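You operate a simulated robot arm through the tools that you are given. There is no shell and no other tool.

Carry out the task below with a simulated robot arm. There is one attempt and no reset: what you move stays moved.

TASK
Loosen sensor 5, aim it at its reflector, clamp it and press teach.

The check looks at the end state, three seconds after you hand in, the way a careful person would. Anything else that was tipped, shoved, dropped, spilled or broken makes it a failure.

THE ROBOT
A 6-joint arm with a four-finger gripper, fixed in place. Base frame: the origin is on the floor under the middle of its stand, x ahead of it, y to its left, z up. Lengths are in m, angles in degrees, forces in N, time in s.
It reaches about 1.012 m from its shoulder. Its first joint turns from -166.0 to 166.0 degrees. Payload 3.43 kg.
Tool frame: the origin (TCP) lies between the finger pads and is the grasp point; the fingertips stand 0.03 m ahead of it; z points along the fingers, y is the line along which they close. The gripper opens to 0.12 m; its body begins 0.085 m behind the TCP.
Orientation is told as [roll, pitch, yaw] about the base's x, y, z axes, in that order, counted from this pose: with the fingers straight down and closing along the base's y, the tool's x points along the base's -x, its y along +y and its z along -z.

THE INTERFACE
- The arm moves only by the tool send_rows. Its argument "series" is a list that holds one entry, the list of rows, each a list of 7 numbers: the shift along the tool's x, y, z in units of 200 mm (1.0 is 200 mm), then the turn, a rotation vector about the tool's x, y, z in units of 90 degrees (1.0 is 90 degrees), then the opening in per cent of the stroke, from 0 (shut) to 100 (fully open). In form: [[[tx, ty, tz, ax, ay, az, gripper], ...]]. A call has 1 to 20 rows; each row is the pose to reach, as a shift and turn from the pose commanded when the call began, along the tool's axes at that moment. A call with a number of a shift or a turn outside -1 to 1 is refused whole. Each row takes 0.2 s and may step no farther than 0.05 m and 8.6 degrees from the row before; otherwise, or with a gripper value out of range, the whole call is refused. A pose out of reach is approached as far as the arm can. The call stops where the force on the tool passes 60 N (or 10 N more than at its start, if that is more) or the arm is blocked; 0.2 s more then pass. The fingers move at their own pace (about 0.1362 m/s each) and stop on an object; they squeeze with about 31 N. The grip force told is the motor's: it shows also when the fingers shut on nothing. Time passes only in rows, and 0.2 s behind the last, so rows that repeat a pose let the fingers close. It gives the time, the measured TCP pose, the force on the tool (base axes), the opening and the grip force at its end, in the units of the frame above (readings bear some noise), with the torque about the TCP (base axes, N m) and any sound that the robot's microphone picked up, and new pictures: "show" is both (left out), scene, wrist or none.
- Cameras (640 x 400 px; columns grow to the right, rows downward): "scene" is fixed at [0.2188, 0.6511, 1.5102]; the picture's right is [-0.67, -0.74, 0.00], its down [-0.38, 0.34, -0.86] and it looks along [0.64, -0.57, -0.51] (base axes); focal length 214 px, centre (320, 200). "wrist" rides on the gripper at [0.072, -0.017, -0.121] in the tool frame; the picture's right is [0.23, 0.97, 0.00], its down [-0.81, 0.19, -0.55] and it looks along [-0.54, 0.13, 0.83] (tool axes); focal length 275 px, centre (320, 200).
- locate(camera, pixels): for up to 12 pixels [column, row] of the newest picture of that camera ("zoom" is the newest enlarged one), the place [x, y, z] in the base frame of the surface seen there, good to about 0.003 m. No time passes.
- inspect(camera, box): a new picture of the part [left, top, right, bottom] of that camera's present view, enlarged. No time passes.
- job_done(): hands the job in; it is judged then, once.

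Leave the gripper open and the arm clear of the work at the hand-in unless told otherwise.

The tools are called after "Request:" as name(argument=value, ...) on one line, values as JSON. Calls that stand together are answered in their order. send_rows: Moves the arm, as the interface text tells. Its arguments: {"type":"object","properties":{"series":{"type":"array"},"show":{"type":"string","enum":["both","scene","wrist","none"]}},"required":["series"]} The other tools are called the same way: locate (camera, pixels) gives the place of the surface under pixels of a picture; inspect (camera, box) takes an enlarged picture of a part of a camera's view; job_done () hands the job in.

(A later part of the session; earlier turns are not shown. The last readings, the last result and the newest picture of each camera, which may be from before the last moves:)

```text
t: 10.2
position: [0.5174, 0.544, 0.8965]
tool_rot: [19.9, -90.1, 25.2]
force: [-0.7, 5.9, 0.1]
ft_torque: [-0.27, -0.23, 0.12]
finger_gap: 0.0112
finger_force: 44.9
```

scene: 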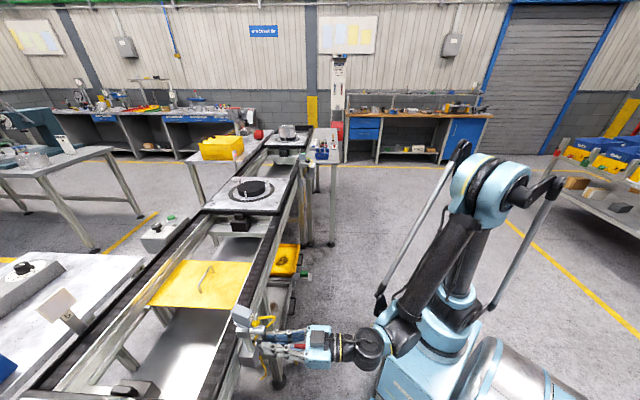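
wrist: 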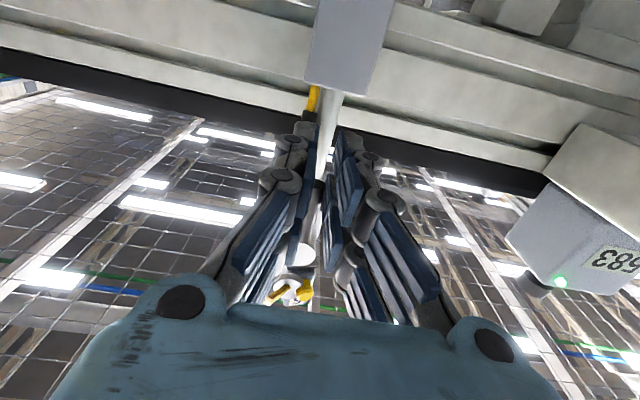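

The jaws closed on 11.2 mm, so the lever is gripped. I'll swing it 12° to the left, away from the cable, about the barrel axis and watch the force.

Request:
send_rows(series=[[[-0.0008, 0.0234, 0, 0, 0, 0.0444, 0], [-0.0033, 0.0466, 0, 0, 0, 0.0889, 0], [-0.0073, 0.0697, 0, 0, 0, 0.1333, 0]]], show="both")

```text
t: 11.1
position: [0.4947, 0.5539, 0.9044]
tool_rot: [92.0, -78.8, -47.3]
force: [0.0, 3.5, -1.1]
ft_torque: [0.11, -0.05, -0.2]
finger_gap: 0.0001
finger_force: 33.4
stopped in row 3: the force on the tool passed its limit at 66 N (the readings are from after the stop); the commanded pose is now the measured one
```

scene: 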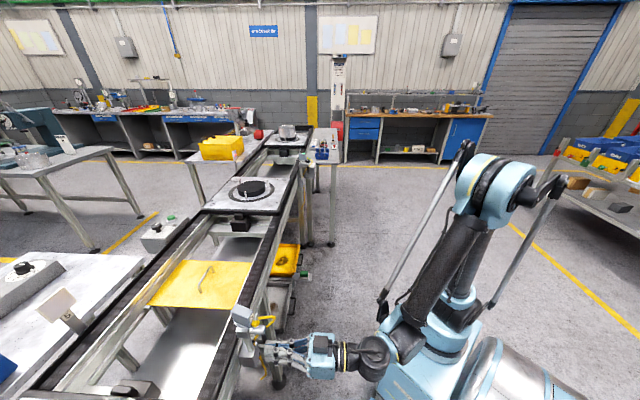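
wrist: 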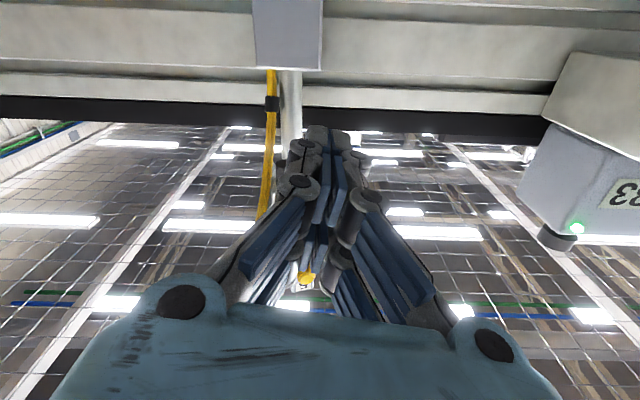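

The force passed 66 N and the fingers slid off; they are shut on nothing now. I'll check whether the lever or anything else moved.

Request:
inspect(camera="scene", box=[225, 295, 305, 385])

Request:
inspect(camera="wrist", box=[230, 60, 400, 300])

```text
4.44 times, centred on (265, 340) of scene
```

zoom: 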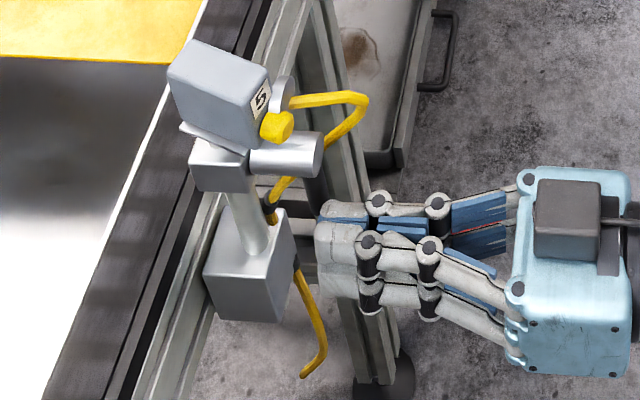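

```text
1.67 times, centred on (315, 180) of wrist
```

zoom: 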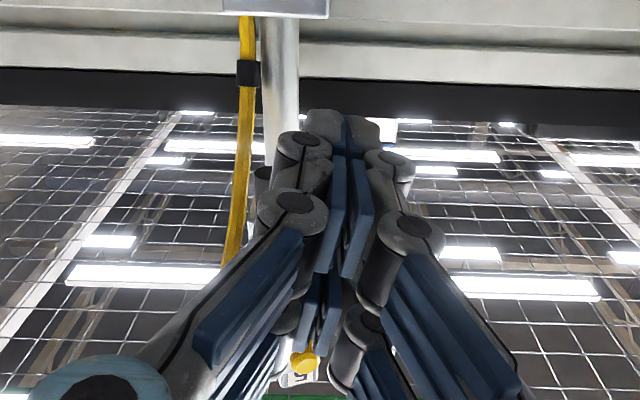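

The lever still hangs down, so it is locked to the left. Loosening is likely the other way, counter-clockwise as seen from the barrel end, which swings the bottom to the right. The shut fingers are left of the lever, so I'll back off a little, level the roll, and move forward beside the lever.

Request:
send_rows(series=[[[0.01, 0.025, 0, 0, 0, -0.062, 0], [0.0205, 0.046, 0, 0, 0, -0.1244, 0], [0.0205, 0.046, 0.025, 0, 0, -0.1244, 0], [0.0205, 0.046, 0.0475, 0, 0, -0.1244, 0]]], show="both")

```text
t: 12.1
position: [0.4996, 0.5639, 0.9014]
tool_rot: [157.4, -89.6, -112.9]
force: [0.3, -0.3, 0.3]
ft_torque: [-0.02, -0.02, -0.03]
finger_gap: 0.0
finger_force: 33.3
```

scene: 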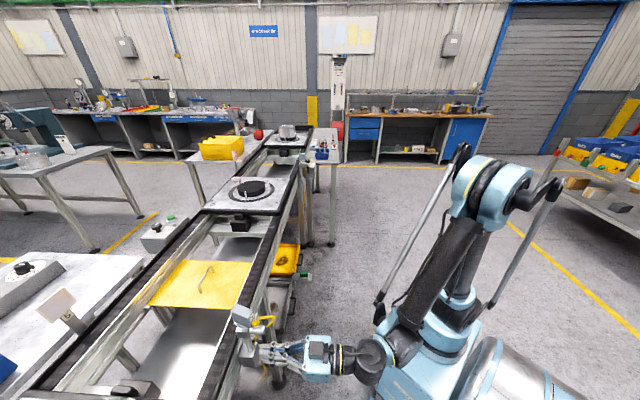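
wrist: 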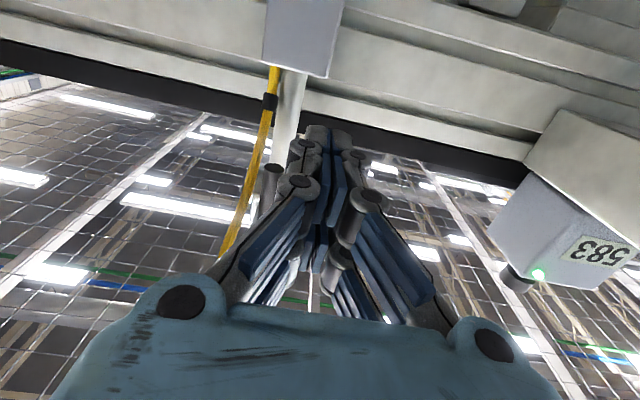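

The force is zero and the lever is just to the left of the fingers in the picture, at (270,180). I'll look closely at the lever and the gap.

Request:
inspect(camera="wrist", box=[220, 90, 380, 260])

Request:
inspect(camera="scene", box=[230, 300, 290, 365])

```text
2.35 times, centred on (300, 175) of wrist
```

zoom: 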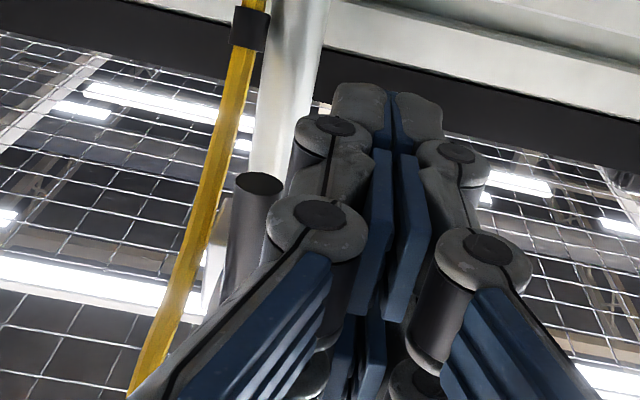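

```text
6.15 times, centred on (260, 332) of scene
```

zoom: 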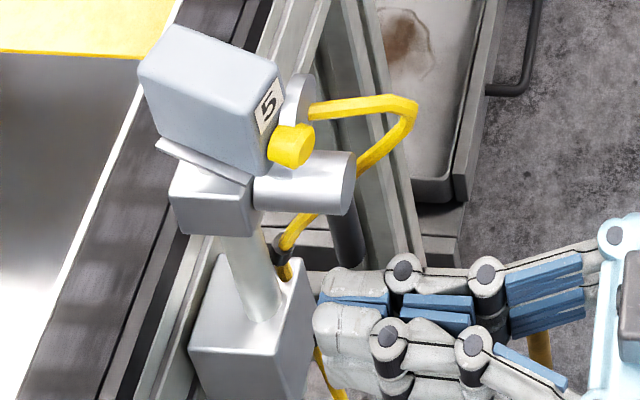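

The lever is still vertical and the shut fingers are about 7 mm to its left. I'll push it to the right in small steps, 20 mm of travel, watching the force.

Request:
send_rows(series=[[[0, -0.02, 0, 0, 0, 0, 0], [0, -0.035, 0, 0, 0, 0, 0], [0, -0.05, 0, 0, 0, 0, 0], [0, -0.065, 0, 0, 0, 0, 0], [0, -0.08, 0, 0, 0, 0, 0], [0, -0.1, 0, 0, 0, 0, 0]]], show="both")

```text
t: 13.4
position: [0.5136, 0.5494, 0.9018]
tool_rot: [154.4, -89.6, -110.1]
force: [-0.4, 1.2, 0.7]
ft_torque: [0.04, -0.05, -0.02]
finger_gap: 0.0
finger_force: 33.9
```

scene: 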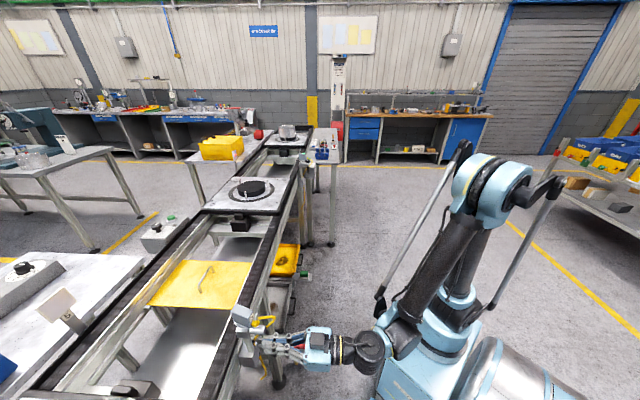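
wrist: 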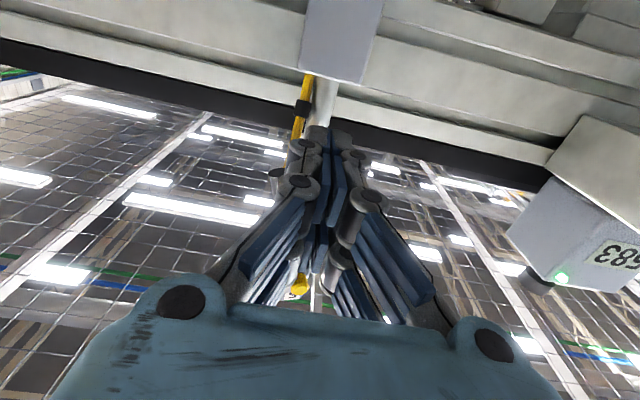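

The force stayed near 1 N while I travelled 20 mm. I'll check whether the lever moved.

Request:
inspect(camera="wrist", box=[220, 90, 380, 260])

Request:
inspect(camera="scene", box=[230, 300, 290, 365])

```text
2.35 times, centred on (300, 175) of wrist
```

zoom: 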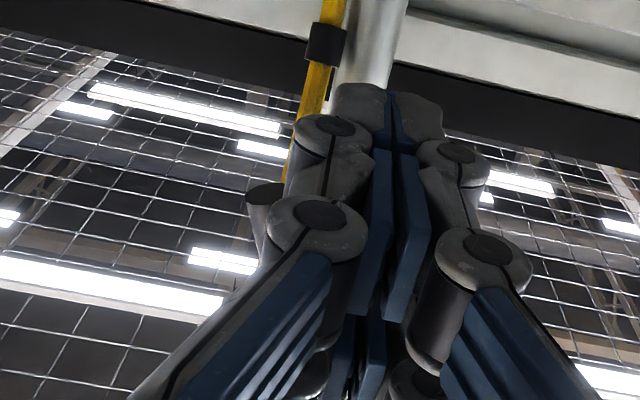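

```text
6.15 times, centred on (260, 332) of scene
```

zoom: 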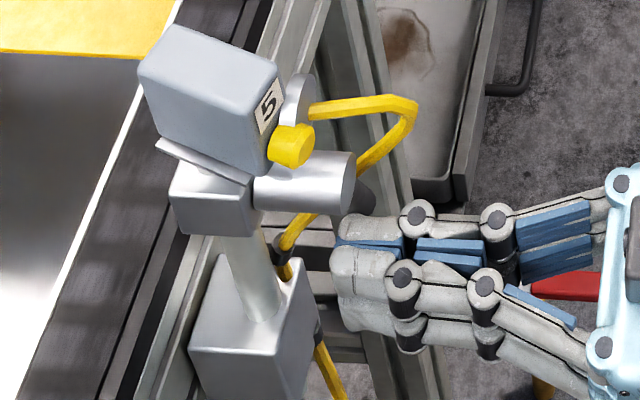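

The lever now swings to the right freely, so this is the loosening direction. I'll follow its arc further right and slightly up.

Request:
send_rows(series=[[[-0.005, -0.02, 0, 0, 0, 0, 0], [-0.012, -0.04, 0, 0, 0, 0, 0], [-0.02, -0.06, 0, 0, 0, 0, 0], [-0.03, -0.08, 0, 0, 0, 0, 0], [-0.04, -0.1, 0, 0, 0, 0, 0]]], show="both")

Request:
inspect(camera="wrist", box=[220, 90, 380, 260])

Request:
inspect(camera="scene", box=[230, 300, 290, 365])

```text
t: 14.7
position: [0.5281, 0.5365, 0.9099]
tool_rot: [153.7, -89.5, -109.3]
force: [-0.2, -0.1, 0.2]
ft_torque: [0.01, 0.02, -0.04]
finger_gap: 0.0
finger_force: 33.8
```

scene: 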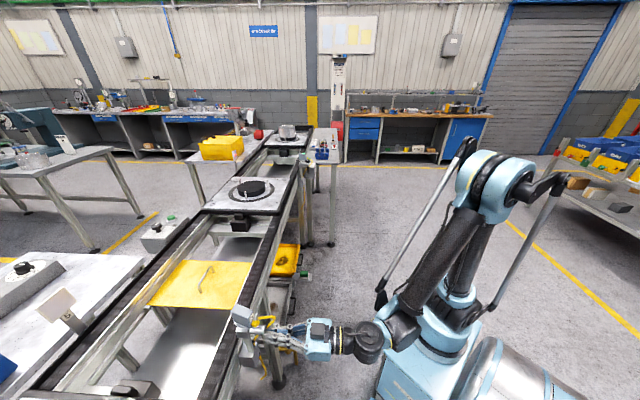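
wrist: 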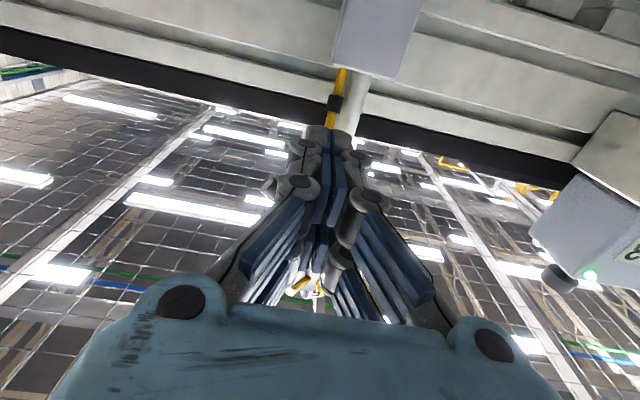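

```text
2.35 times, centred on (300, 175) of wrist
```

zoom: 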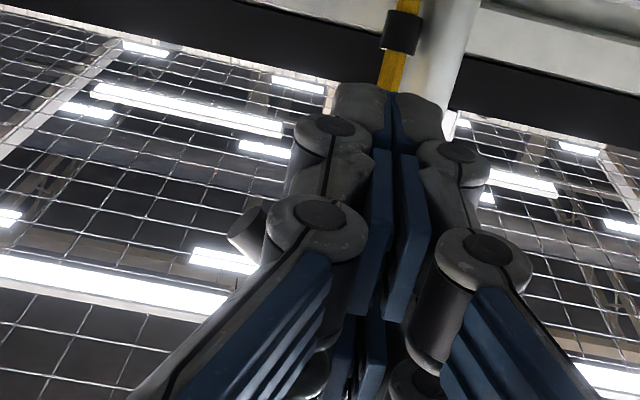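

```text
6.15 times, centred on (260, 332) of scene
```

zoom: 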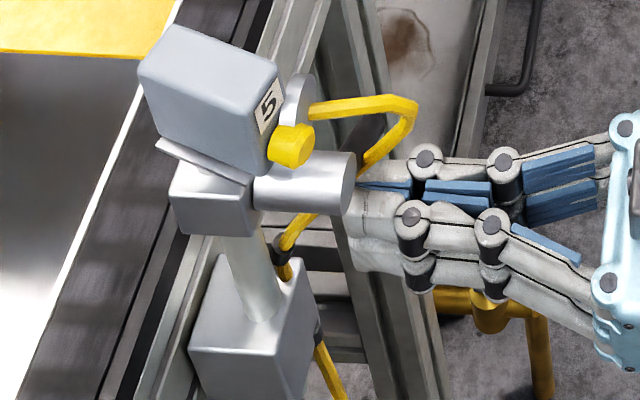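

The lever is now swung out by about 45°, still with no resistance; it passes the cable freely. I'll push it further up toward its stop in small steps.

Request:
send_rows(series=[[[-0.013, -0.016, 0, 0, 0, 0, 0], [-0.026, -0.032, 0, 0, 0, 0, 0], [-0.04, -0.048, 0, 0, 0, 0, 0], [-0.053, -0.064, 0, 0, 0, 0, 0]]], show="both")

Request:
inspect(camera="wrist", box=[220, 90, 380, 260])

Request:
inspect(camera="scene", box=[230, 300, 290, 365])

```text
t: 15.7
position: [0.5377, 0.5265, 0.9207]
tool_rot: [153.9, -89.7, -109.5]
force: [-0.1, 0.2, -0.1]
ft_torque: [0.03, 0.03, -0.02]
finger_gap: 0.0001
finger_force: 32.8
```

scene: 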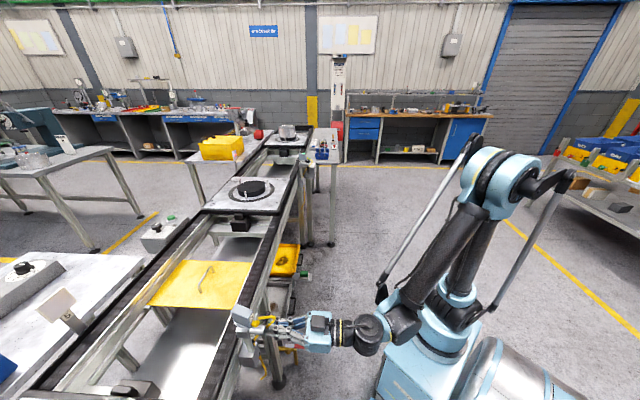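
wrist: 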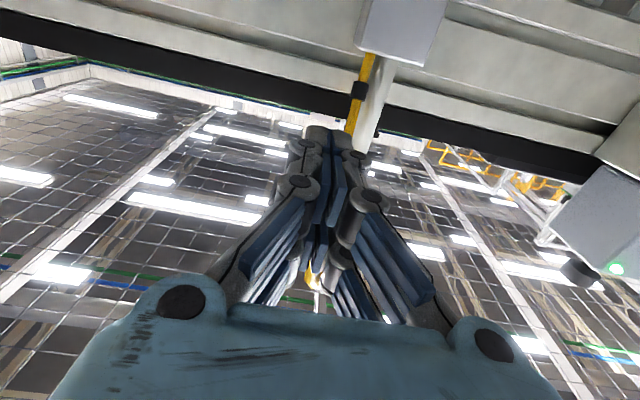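

```text
2.35 times, centred on (300, 175) of wrist
```

zoom: 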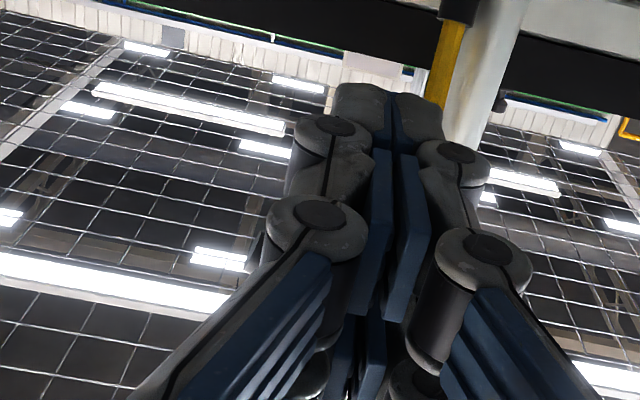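

```text
6.15 times, centred on (260, 332) of scene
```

zoom: 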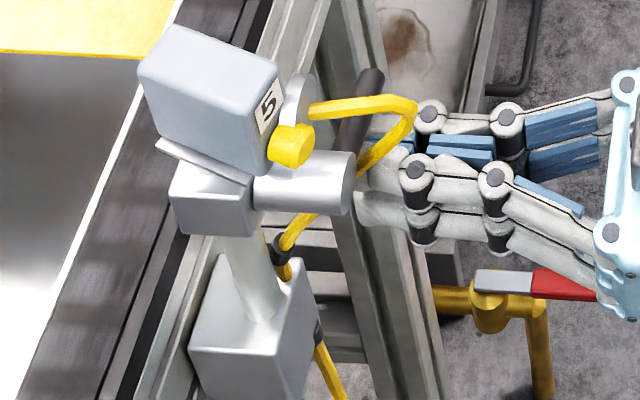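

The lever now shows to the right of the barrel at zoom (365,95). I'll measure its angle.

Request:
locate(camera="zoom", pixels=[[370, 78], [360, 100], [348, 130], [345, 145], [355, 85], [380, 72], [350, 185], [350, 160]])

```text
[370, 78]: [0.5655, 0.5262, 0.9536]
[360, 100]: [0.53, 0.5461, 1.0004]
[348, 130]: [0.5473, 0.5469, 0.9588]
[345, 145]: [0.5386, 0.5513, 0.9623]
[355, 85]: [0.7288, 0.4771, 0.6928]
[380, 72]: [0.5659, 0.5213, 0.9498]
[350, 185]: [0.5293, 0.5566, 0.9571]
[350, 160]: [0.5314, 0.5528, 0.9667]
```

The lever is about 70° from vertical. I'll lift it a bit more toward horizontal to find its stop, while watching the force.

Request:
send_rows(series=[[[-0.02, 0, 0, 0, 0, 0, 0], [-0.04, 0, 0, 0, 0, 0, 0], [-0.06, 0.002, 0, 0, 0, 0, 0], [-0.075, 0.002, 0, 0, 0, 0, 0]]], show="scene")

Request:
inspect(camera="scene", box=[230, 300, 290, 365])

```text
t: 16.4
position: [0.5211, 0.5236, 0.9378]
tool_rot: [-161.6, -88.8, -153.9]
force: [-5.0, -1.6, 5.5]
ft_torque: [-0.35, 0.34, -0.16]
finger_gap: 0.0001
finger_force: 33.1
stopped in row 3: the force on the tool passed its limit at 71 N (the readings are from after the stop); the commanded pose is now the measured one
```

scene: 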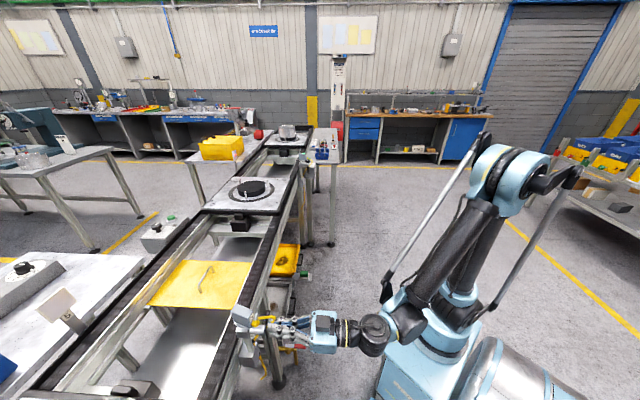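

```text
6.15 times, centred on (260, 332) of scene
```

zoom: 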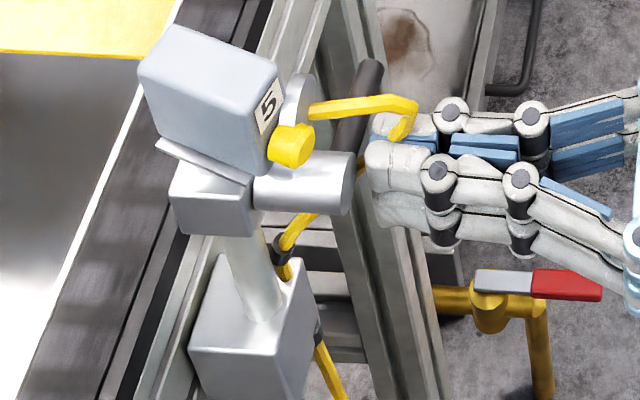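

The push stopped at 71 N, so the lever has reached its end stop. I'll back straight out along the barrel axis and look at the result.

Request:
send_rows(series=[[[0.01, 0, -0.05, 0, 0, 0, 0], [0.01, 0, -0.15, 0, 0, 0, 0], [0.01, 0, -0.3, 0, 0, 0, 0], [0.01, 0, -0.45, 0, 0, 0, 0], [0.01, 0, -0.55, 0, 0, 0, 0]]], show="both")

Request:
inspect(camera="scene", box=[230, 300, 290, 365])

Request:
inspect(camera="wrist", box=[250, 60, 410, 270])

```text
t: 17.6
position: [0.4458, 0.4467, 0.9306]
tool_rot: [-178.6, -89.2, -137.0]
force: [0.4, 0.4, -1.0]
ft_torque: [0.01, 0.0, -0.02]
finger_gap: 0.0002
finger_force: 33.3
```

scene: 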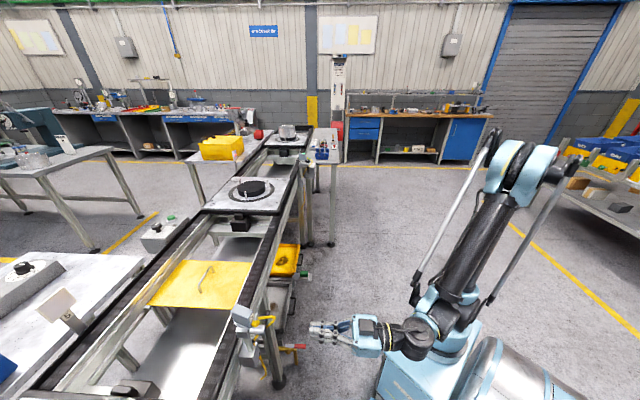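
wrist: 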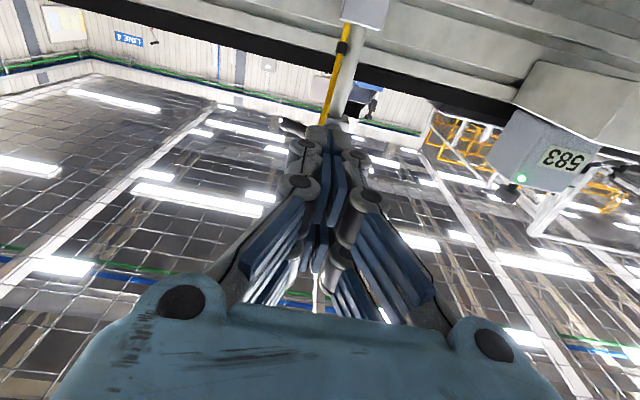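

```text
6.15 times, centred on (260, 332) of scene
```

zoom: 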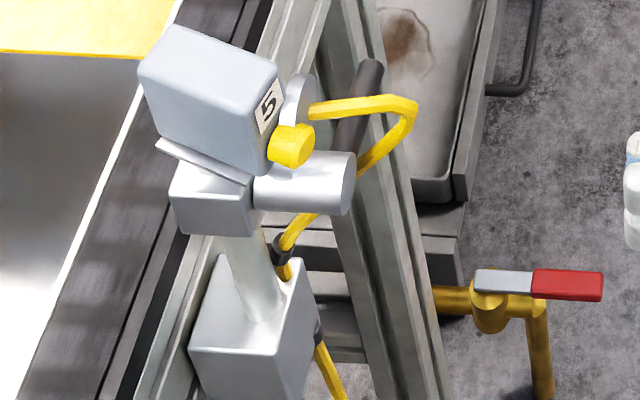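

```text
1.90 times, centred on (330, 165) of wrist
```

zoom: 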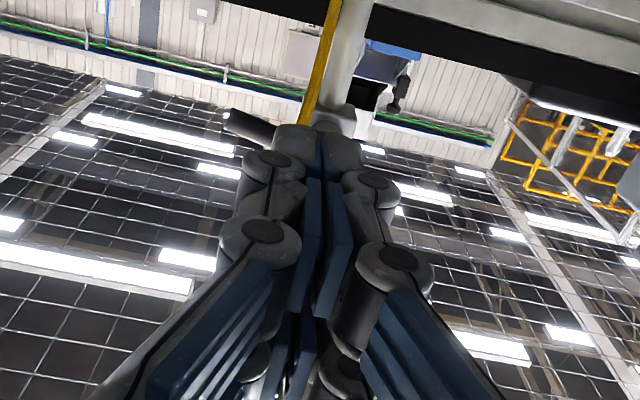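

The lever now sticks out to the right, loosened. Next I'll raise the arm 20 cm, turn the fingers to point straight down and open the gripper, ready to take the sensor head between the jaws at azimuth 45°.

Request:
send_rows(series=[[[-0.083, 0, 0, 0, 0.0826, 0, 0], [-0.167, 0, 0, 0, 0.1652, 0, 0], [-0.25, 0, 0, 0, 0.2478, 0, 0], [-0.333, 0, 0, 0, 0.3304, 0, 0], [-0.417, 0, 0, 0, 0.413, 0, 20], [-0.5, 0, 0, 0, 0.4956, 0, 40], [-0.583, 0, 0, 0, 0.5782, 0, 60], [-0.667, 0, 0, 0, 0.6608, 0, 80], [-0.75, 0, 0, 0, 0.7434, 0, 100], [-0.833, 0, 0, 0, 0.826, 0, 100], [-0.917, 0, 0, 0, 0.9086, 0, 100], [-1.0, 0, 0, 0, 0.991, 0, 100]]], show="both")

```text
t: 20.2
position: [0.4457, 0.4456, 1.1314]
tool_rot: [0.0, -1.5, 44.4]
force: [0.3, -0.2, -0.5]
ft_torque: [0.05, -0.04, -0.02]
finger_gap: 0.1204
finger_force: 0.1
```

scene: 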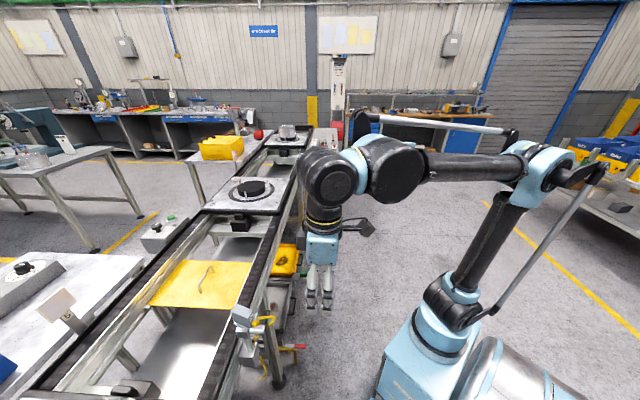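
wrist: 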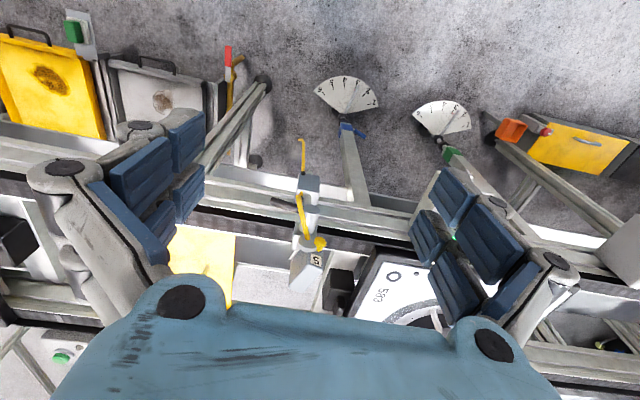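

I have a good view of the sensor from above and behind at wrist (307,255). I'll enlarge it and measure the head's outline precisely.

Request:
inspect(camera="wrist", box=[260, 180, 350, 300])

```text
3.33 times, centred on (305, 240) of wrist
```

zoom: 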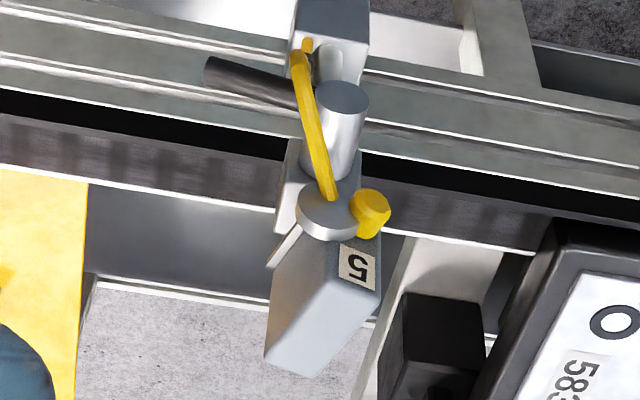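

Request:
locate(camera="zoom", pixels=[[335, 268], [376, 290], [300, 370], [270, 352], [322, 320], [355, 262], [372, 210], [325, 215], [280, 245], [220, 75], [260, 85], [330, 195]])

Request:
locate(camera="zoom", pixels=[[345, 278], [365, 288], [330, 290], [350, 320], [310, 350], [285, 345], [340, 95], [315, 120], [360, 120], [310, 100], [300, 45], [345, 50]])

```text
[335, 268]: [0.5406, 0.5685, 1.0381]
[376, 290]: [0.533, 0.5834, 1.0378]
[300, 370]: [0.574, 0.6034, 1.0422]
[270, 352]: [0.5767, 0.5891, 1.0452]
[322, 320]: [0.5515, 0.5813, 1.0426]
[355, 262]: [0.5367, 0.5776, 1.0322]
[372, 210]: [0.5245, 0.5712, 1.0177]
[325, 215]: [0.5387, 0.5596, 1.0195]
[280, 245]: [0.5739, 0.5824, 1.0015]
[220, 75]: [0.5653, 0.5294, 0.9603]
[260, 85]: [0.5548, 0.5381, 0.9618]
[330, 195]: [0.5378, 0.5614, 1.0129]
```

```text
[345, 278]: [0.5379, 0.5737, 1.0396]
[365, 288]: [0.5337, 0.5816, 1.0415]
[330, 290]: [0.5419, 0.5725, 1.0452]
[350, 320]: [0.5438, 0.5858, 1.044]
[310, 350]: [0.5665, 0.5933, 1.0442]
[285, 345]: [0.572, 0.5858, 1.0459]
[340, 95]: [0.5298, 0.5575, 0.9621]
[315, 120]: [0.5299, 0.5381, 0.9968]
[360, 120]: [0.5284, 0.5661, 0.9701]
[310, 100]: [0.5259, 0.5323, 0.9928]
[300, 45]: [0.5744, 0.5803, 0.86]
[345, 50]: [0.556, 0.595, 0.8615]
```

The head axis is at azimuth about 27.5°, it is about 20 mm wide, and its centre is 13 mm behind the post. I'll measure the reflector's corners precisely to get the aim azimuth.

Request:
inspect(camera="scene", box=[30, 275, 90, 340])

```text
6.15 times, centred on (60, 308) of scene
```

zoom: 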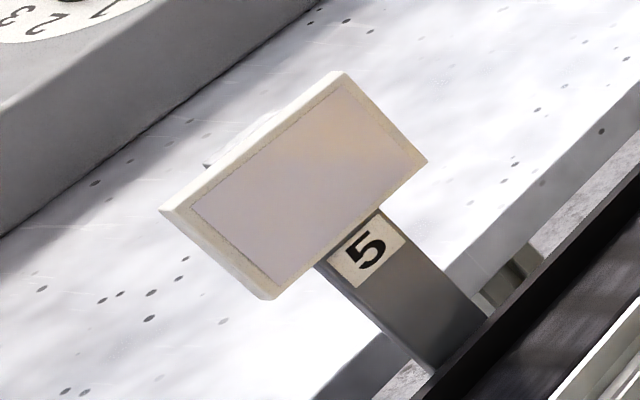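

Request:
locate(camera="zoom", pixels=[[200, 208], [342, 92], [412, 158], [272, 285], [305, 185], [250, 190], [360, 150], [320, 230], [290, 140], [170, 212], [340, 80], [420, 162]])

```text
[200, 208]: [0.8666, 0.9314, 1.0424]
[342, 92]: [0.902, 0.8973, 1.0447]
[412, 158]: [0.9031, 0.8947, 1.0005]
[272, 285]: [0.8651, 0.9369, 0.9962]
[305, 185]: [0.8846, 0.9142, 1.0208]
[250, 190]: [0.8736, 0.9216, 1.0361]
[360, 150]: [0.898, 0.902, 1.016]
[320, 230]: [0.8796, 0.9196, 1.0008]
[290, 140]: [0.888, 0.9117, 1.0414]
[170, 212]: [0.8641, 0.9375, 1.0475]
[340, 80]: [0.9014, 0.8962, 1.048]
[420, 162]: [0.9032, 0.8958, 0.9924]
```

The reflector centre is (0.884, 0.9155, 1.02), which gives an aim azimuth of about 45.3° and a level aim. I'll move above the head with the jaws straddling it, yaw 45.3°, 7 cm open, still high.

Request:
send_rows(series=[[[-0.152, 0.0176, 0.004, 0, 0.003, -0.0017, 90], [-0.304, 0.0352, 0.008, 0, 0.006, -0.0033, 80], [-0.456, 0.0528, 0.012, 0, 0.009, -0.005, 70], [-0.608, 0.0703, 0.016, 0, 0.0115, -0.0067, 60], [-0.76, 0.0879, 0.02, 0, 0.014, -0.0083, 60], [-0.912, 0.1055, 0.024, 0, 0.0167, -0.01, 60]]], show="both")

```text
t: 21.6
position: [0.5605, 0.5894, 1.132]
tool_rot: [0.0, -0.1, 45.3]
force: [-0.2, 0.6, 0.6]
ft_torque: [0.01, -0.02, -0.02]
finger_gap: 0.072
finger_force: 0.0
```

scene: 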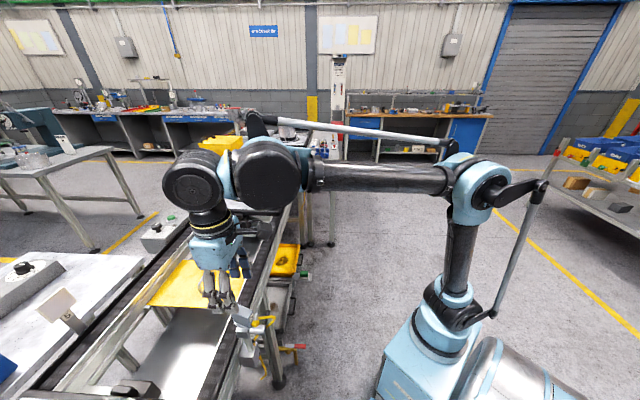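
wrist: 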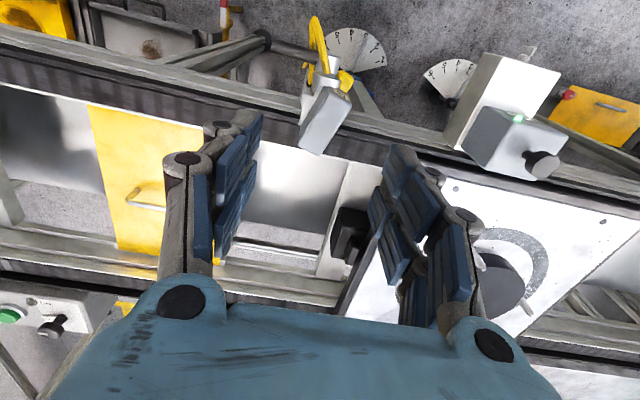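

I'm right above the head at yaw 45.3°. The head projects at about (325,115), where I expect it. I'll descend with open jaws around it to TCP z≈1.044 and watch the force.

Request:
send_rows(series=[[[0, -0.003, 0.1, 0, 0, 0, 60], [0, -0.006, 0.2, 0, 0, 0, 60], [0, -0.006, 0.28, 0, 0, 0, 60], [0, -0.006, 0.35, 0, 0, 0, 60], [0, -0.006, 0.4, 0, 0, 0, 60], [0, -0.006, 0.44, 0, 0, 0, 60]]], show="both")

Request:
inspect(camera="scene", box=[205, 270, 285, 350])

Request:
inspect(camera="wrist", box=[180, 40, 460, 300])

```text
t: 23.0
position: [0.562, 0.5867, 1.0445]
tool_rot: [0.0, -0.1, 45.3]
force: [-0.3, 0.0, -0.8]
ft_torque: [0.02, 0.03, -0.01]
finger_gap: 0.0719
finger_force: 0.0
```

scene: 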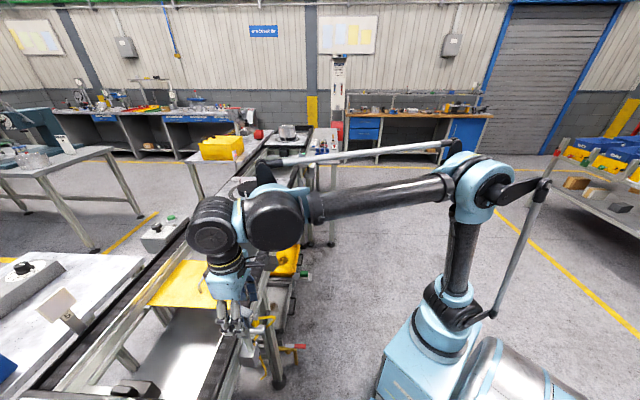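
wrist: 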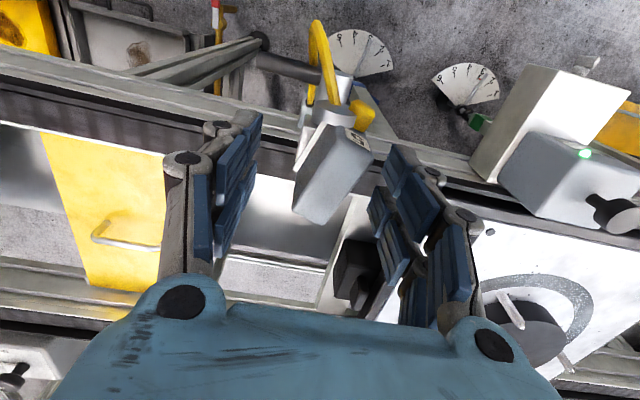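

```text
5.00 times, centred on (245, 310) of scene
```

zoom: 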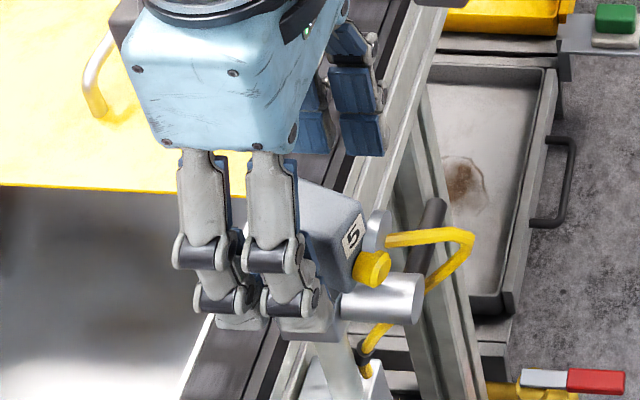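

```text
1.54 times, centred on (320, 170) of wrist
```

zoom: 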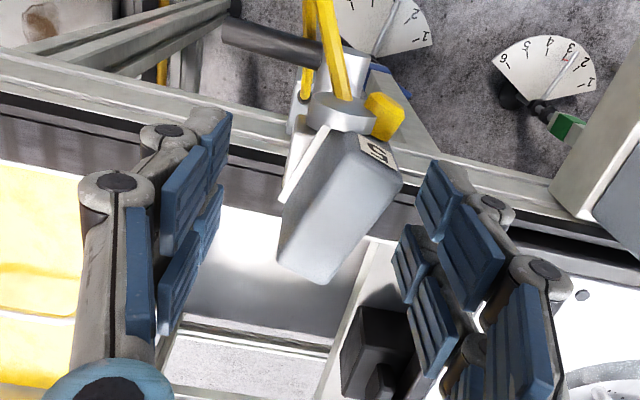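

The jaws straddle the head with no contact force. I'll close slowly so the two flat finger pairs turn the loosened head square to azimuth 45°.

Request:
send_rows(series=[[[0, 0, 0, 0, 0, 0, 45], [0, 0, 0, 0, 0, 0, 35], [0, 0, 0, 0, 0, 0, 30], [0, 0, 0, 0, 0, 0, 26], [0, 0, 0, 0, 0, 0, 22]]], show="both")

Request:
inspect(camera="wrist", box=[180, 40, 460, 300])

```text
t: 24.2
position: [0.5625, 0.5862, 1.0445]
tool_rot: [0.0, -0.1, 45.2]
force: [-1.1, 0.5, 0.1]
ft_torque: [0.0, 0.02, 0.02]
finger_gap: 0.0267
finger_force: 0.4
```

scene: 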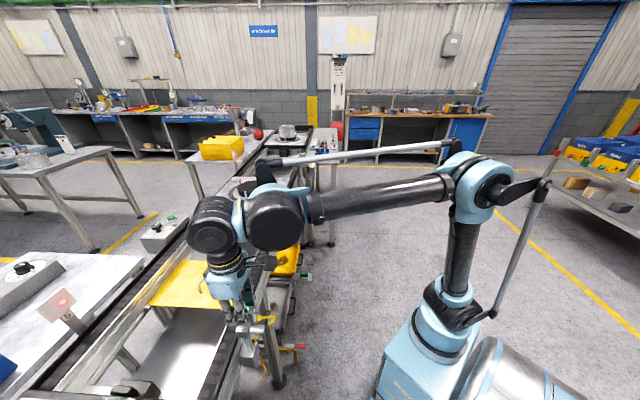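
wrist: 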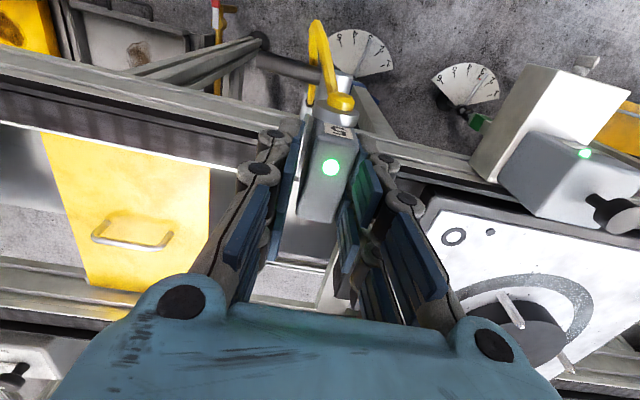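

```text
1.54 times, centred on (320, 170) of wrist
```

zoom: 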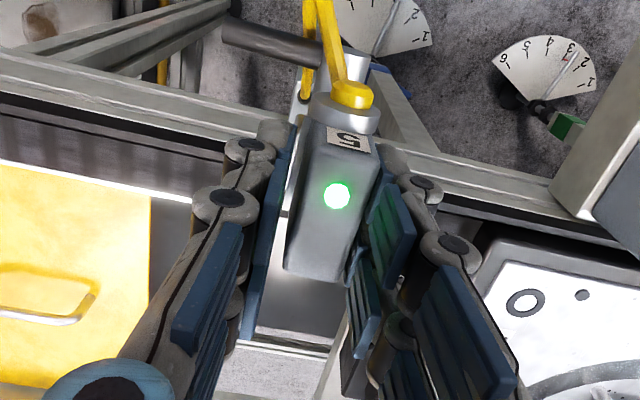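

The head turned freely. Its LED is green and a red light spot appears on the reflector at scene (63,300). I'll check how well the spot is centred.

Request:
inspect(camera="scene", box=[30, 275, 90, 340])

```text
6.15 times, centred on (60, 308) of scene
```

zoom: 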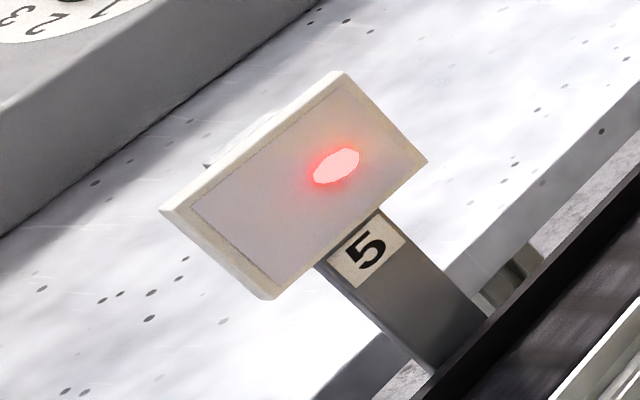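

Request:
locate(camera="zoom", pixels=[[337, 166], [305, 187], [200, 208], [412, 158]])

```text
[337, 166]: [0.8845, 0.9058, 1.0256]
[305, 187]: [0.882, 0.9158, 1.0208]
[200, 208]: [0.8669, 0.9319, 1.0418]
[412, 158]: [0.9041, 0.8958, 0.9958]
```

The spot is about 9 mm right of the reflector's centre, so the head is about 1.1° short. I'll close the jaws fully so the head sits flush, then fine-tune the yaw.

Request:
send_rows(series=[[[0, 0, 0, 0, 0, 0, 19], [0, 0, 0, 0, 0, 0, 15], [0, 0, 0, 0, 0, 0, 10], [0, 0, 0, 0, 0, 0, 0]]], show="both")

Request:
inspect(camera="scene", box=[30, 275, 90, 340])

Request:
inspect(camera="wrist", box=[180, 40, 460, 300])

```text
t: 25.2
position: [0.56, 0.588, 1.0428]
tool_rot: [-0.1, -0.1, 45.4]
force: [-15.5, 14.6, -4.1]
ft_torque: [0.76, 0.37, 0.15]
finger_gap: 0.0221
finger_force: 45.3
```

scene: 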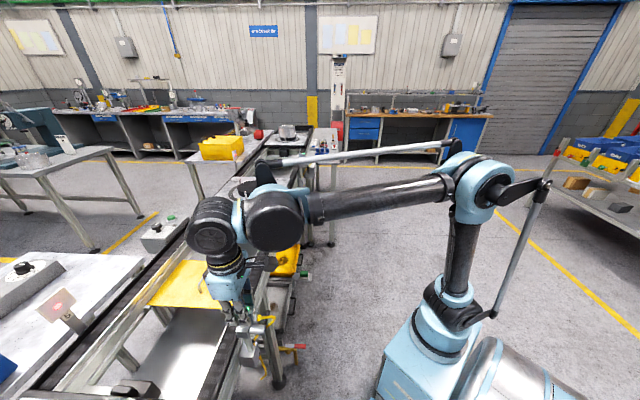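
wrist: 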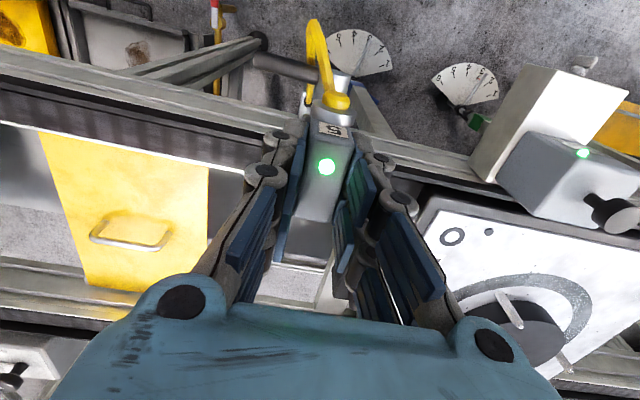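

```text
6.15 times, centred on (60, 308) of scene
```

zoom: 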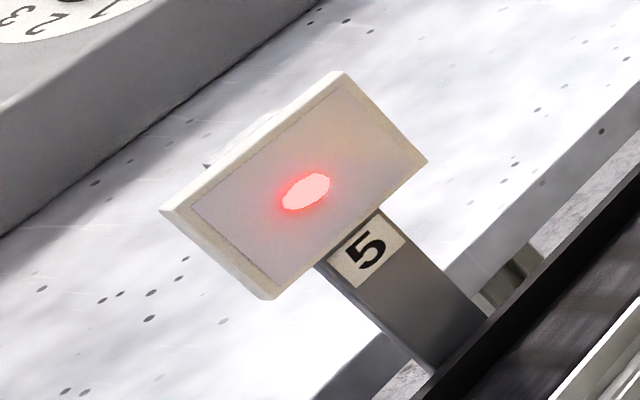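

```text
1.54 times, centred on (320, 170) of wrist
```

zoom: 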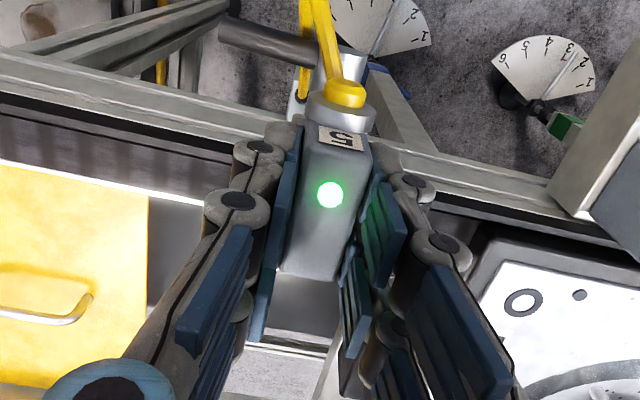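

The spot is now practically centred, at zoom (306,190) against the centre at about (308,184). There's about 21 N of sideways load because I'm gripping slightly off-centre. I'll shift about 2.5 mm left to relax it, then open slowly and check that the aim stays.

Request:
send_rows(series=[[[0, 0.006, 0, 0, 0, 0, 0], [0, 0.0125, 0, 0, 0, 0, 0], [0, 0.0125, 0, 0, 0, 0, 0]]], show="scene")

Request:
inspect(camera="scene", box=[30, 275, 90, 340])

```text
t: 26.0
position: [0.5602, 0.5876, 1.043]
tool_rot: [-0.2, 0.0, 45.2]
force: [-5.1, -15.5, -26.2]
ft_torque: [0.1, -0.57, -0.07]
finger_gap: 0.0218
finger_force: 44.9
```

scene: 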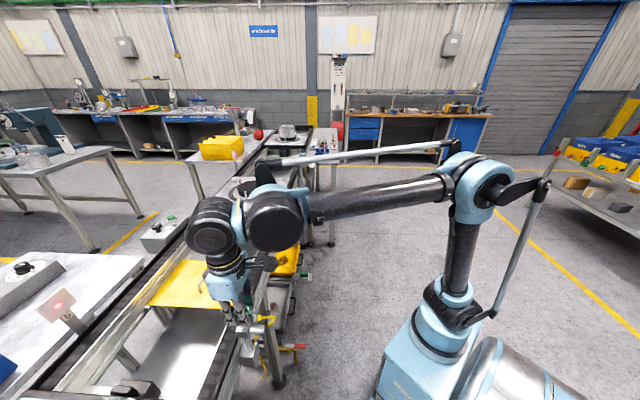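

```text
6.15 times, centred on (60, 308) of scene
```

zoom: 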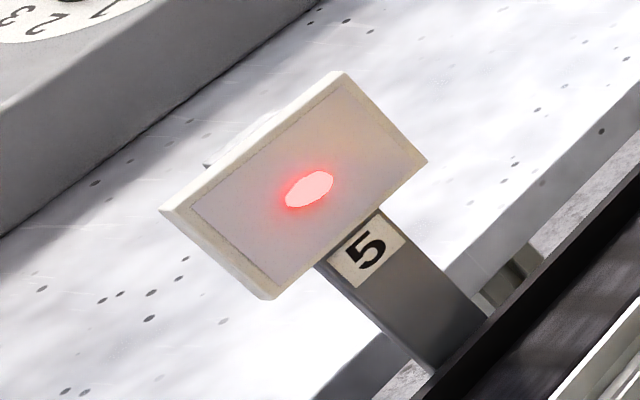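

The spot is centred at (309,188). I'll open the jaws slowly and re-check.

Request:
send_rows(series=[[[0, 0.0105, 0, 0, 0, 0, 16], [0, 0.0105, 0, 0, 0, 0, 19], [0, 0.0105, 0, 0, 0, 0, 22], [0, 0.0105, 0, 0, 0, 0, 27], [0, 0.0105, 0, 0, 0, 0, 35], [0, 0.0105, 0, 0, 0, 0, 48], [0, 0.0105, 0, 0, 0, 0, 60]]], show="both")

Request:
inspect(camera="scene", box=[30, 275, 90, 340])

```text
t: 27.6
position: [0.5582, 0.59, 1.0442]
tool_rot: [0.0, -0.1, 45.2]
force: [-0.2, 0.5, 0.3]
ft_torque: [0.02, -0.02, -0.01]
finger_gap: 0.0721
finger_force: 0.1
```

scene: 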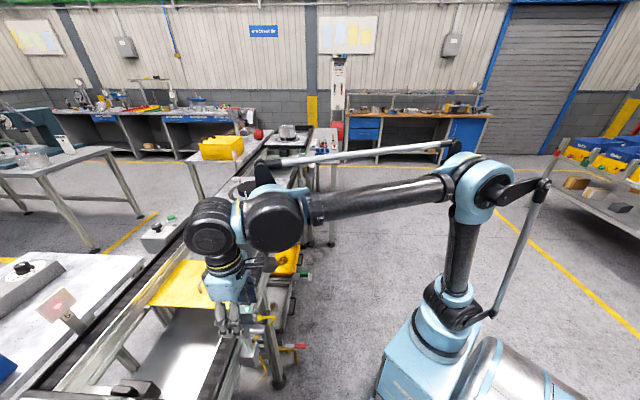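
wrist: 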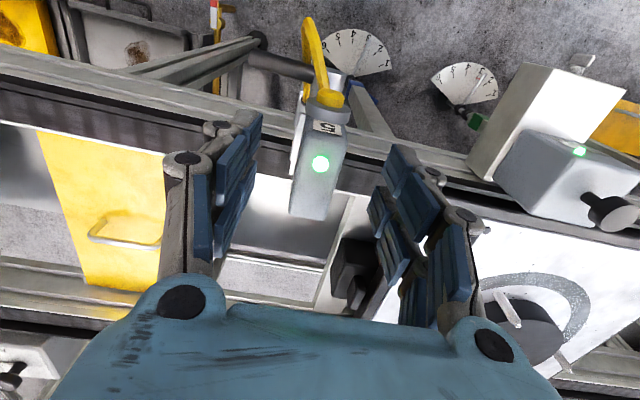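

```text
6.15 times, centred on (60, 308) of scene
```

zoom: 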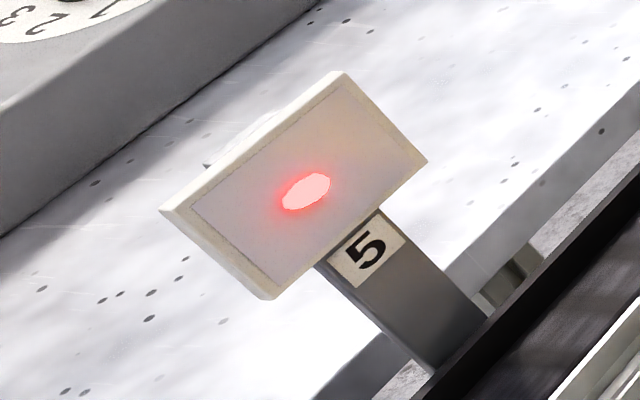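

The aim holds with the jaws open; the spot is at (306,190) and the LED is green. Now I'll rise straight up, then back away and close the fingers, ready to swing the lever back.

Request:
send_rows(series=[[[0, 0, -0.1, 0, 0, 0, 60], [0, 0, -0.3, 0, 0, 0, 60], [0, 0, -0.5, 0, 0, 0, 60], [0, 0, -0.6, 0, 0, 0, 60], [0.2, 0, -0.6, 0, 0, 0, 40], [0.4, 0, -0.6, 0, 0, 0, 20], [0.6, 0, -0.6, 0, 0, 0, 0], [0.85, 0, -0.6, 0, 0, 0, 0]]], show="both")

Request:
inspect(camera="scene", box=[30, 275, 90, 340])

Request:
inspect(camera="wrist", box=[270, 150, 370, 300])

```text
t: 29.4
position: [0.4394, 0.4716, 1.1643]
tool_rot: [0.0, -0.1, 45.2]
force: [-0.1, 1.3, 0.2]
ft_torque: [-0.08, 0.05, 0.01]
finger_gap: 0.0
finger_force: 30.7
```

scene: 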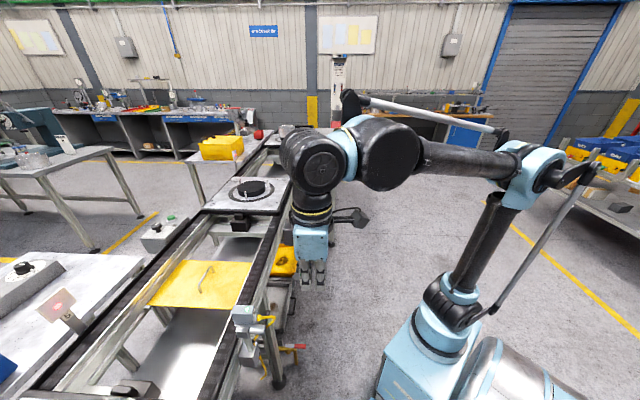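
wrist: 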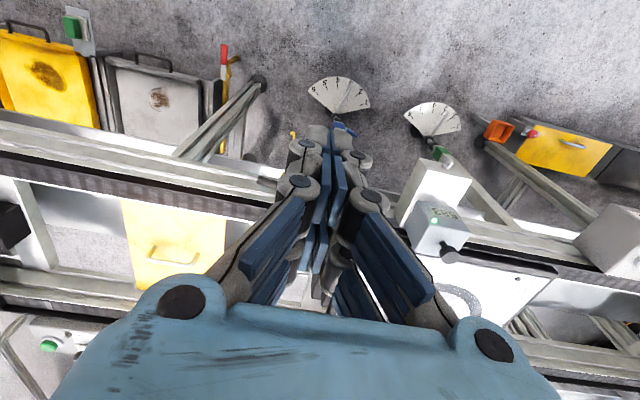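

```text
6.15 times, centred on (60, 308) of scene
```

zoom: 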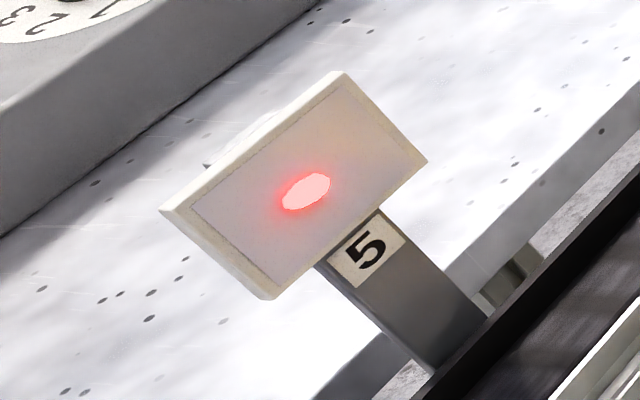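

```text
2.67 times, centred on (320, 225) of wrist
```

zoom: 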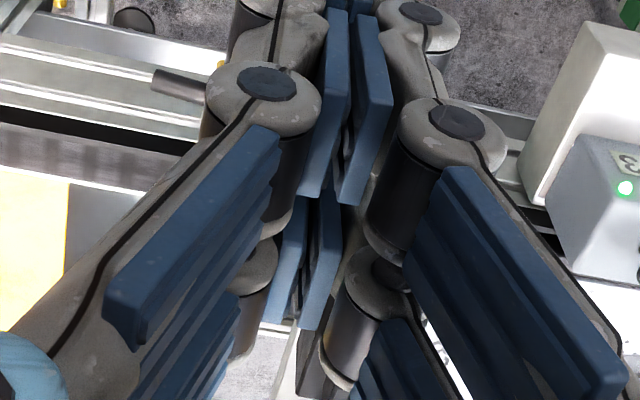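

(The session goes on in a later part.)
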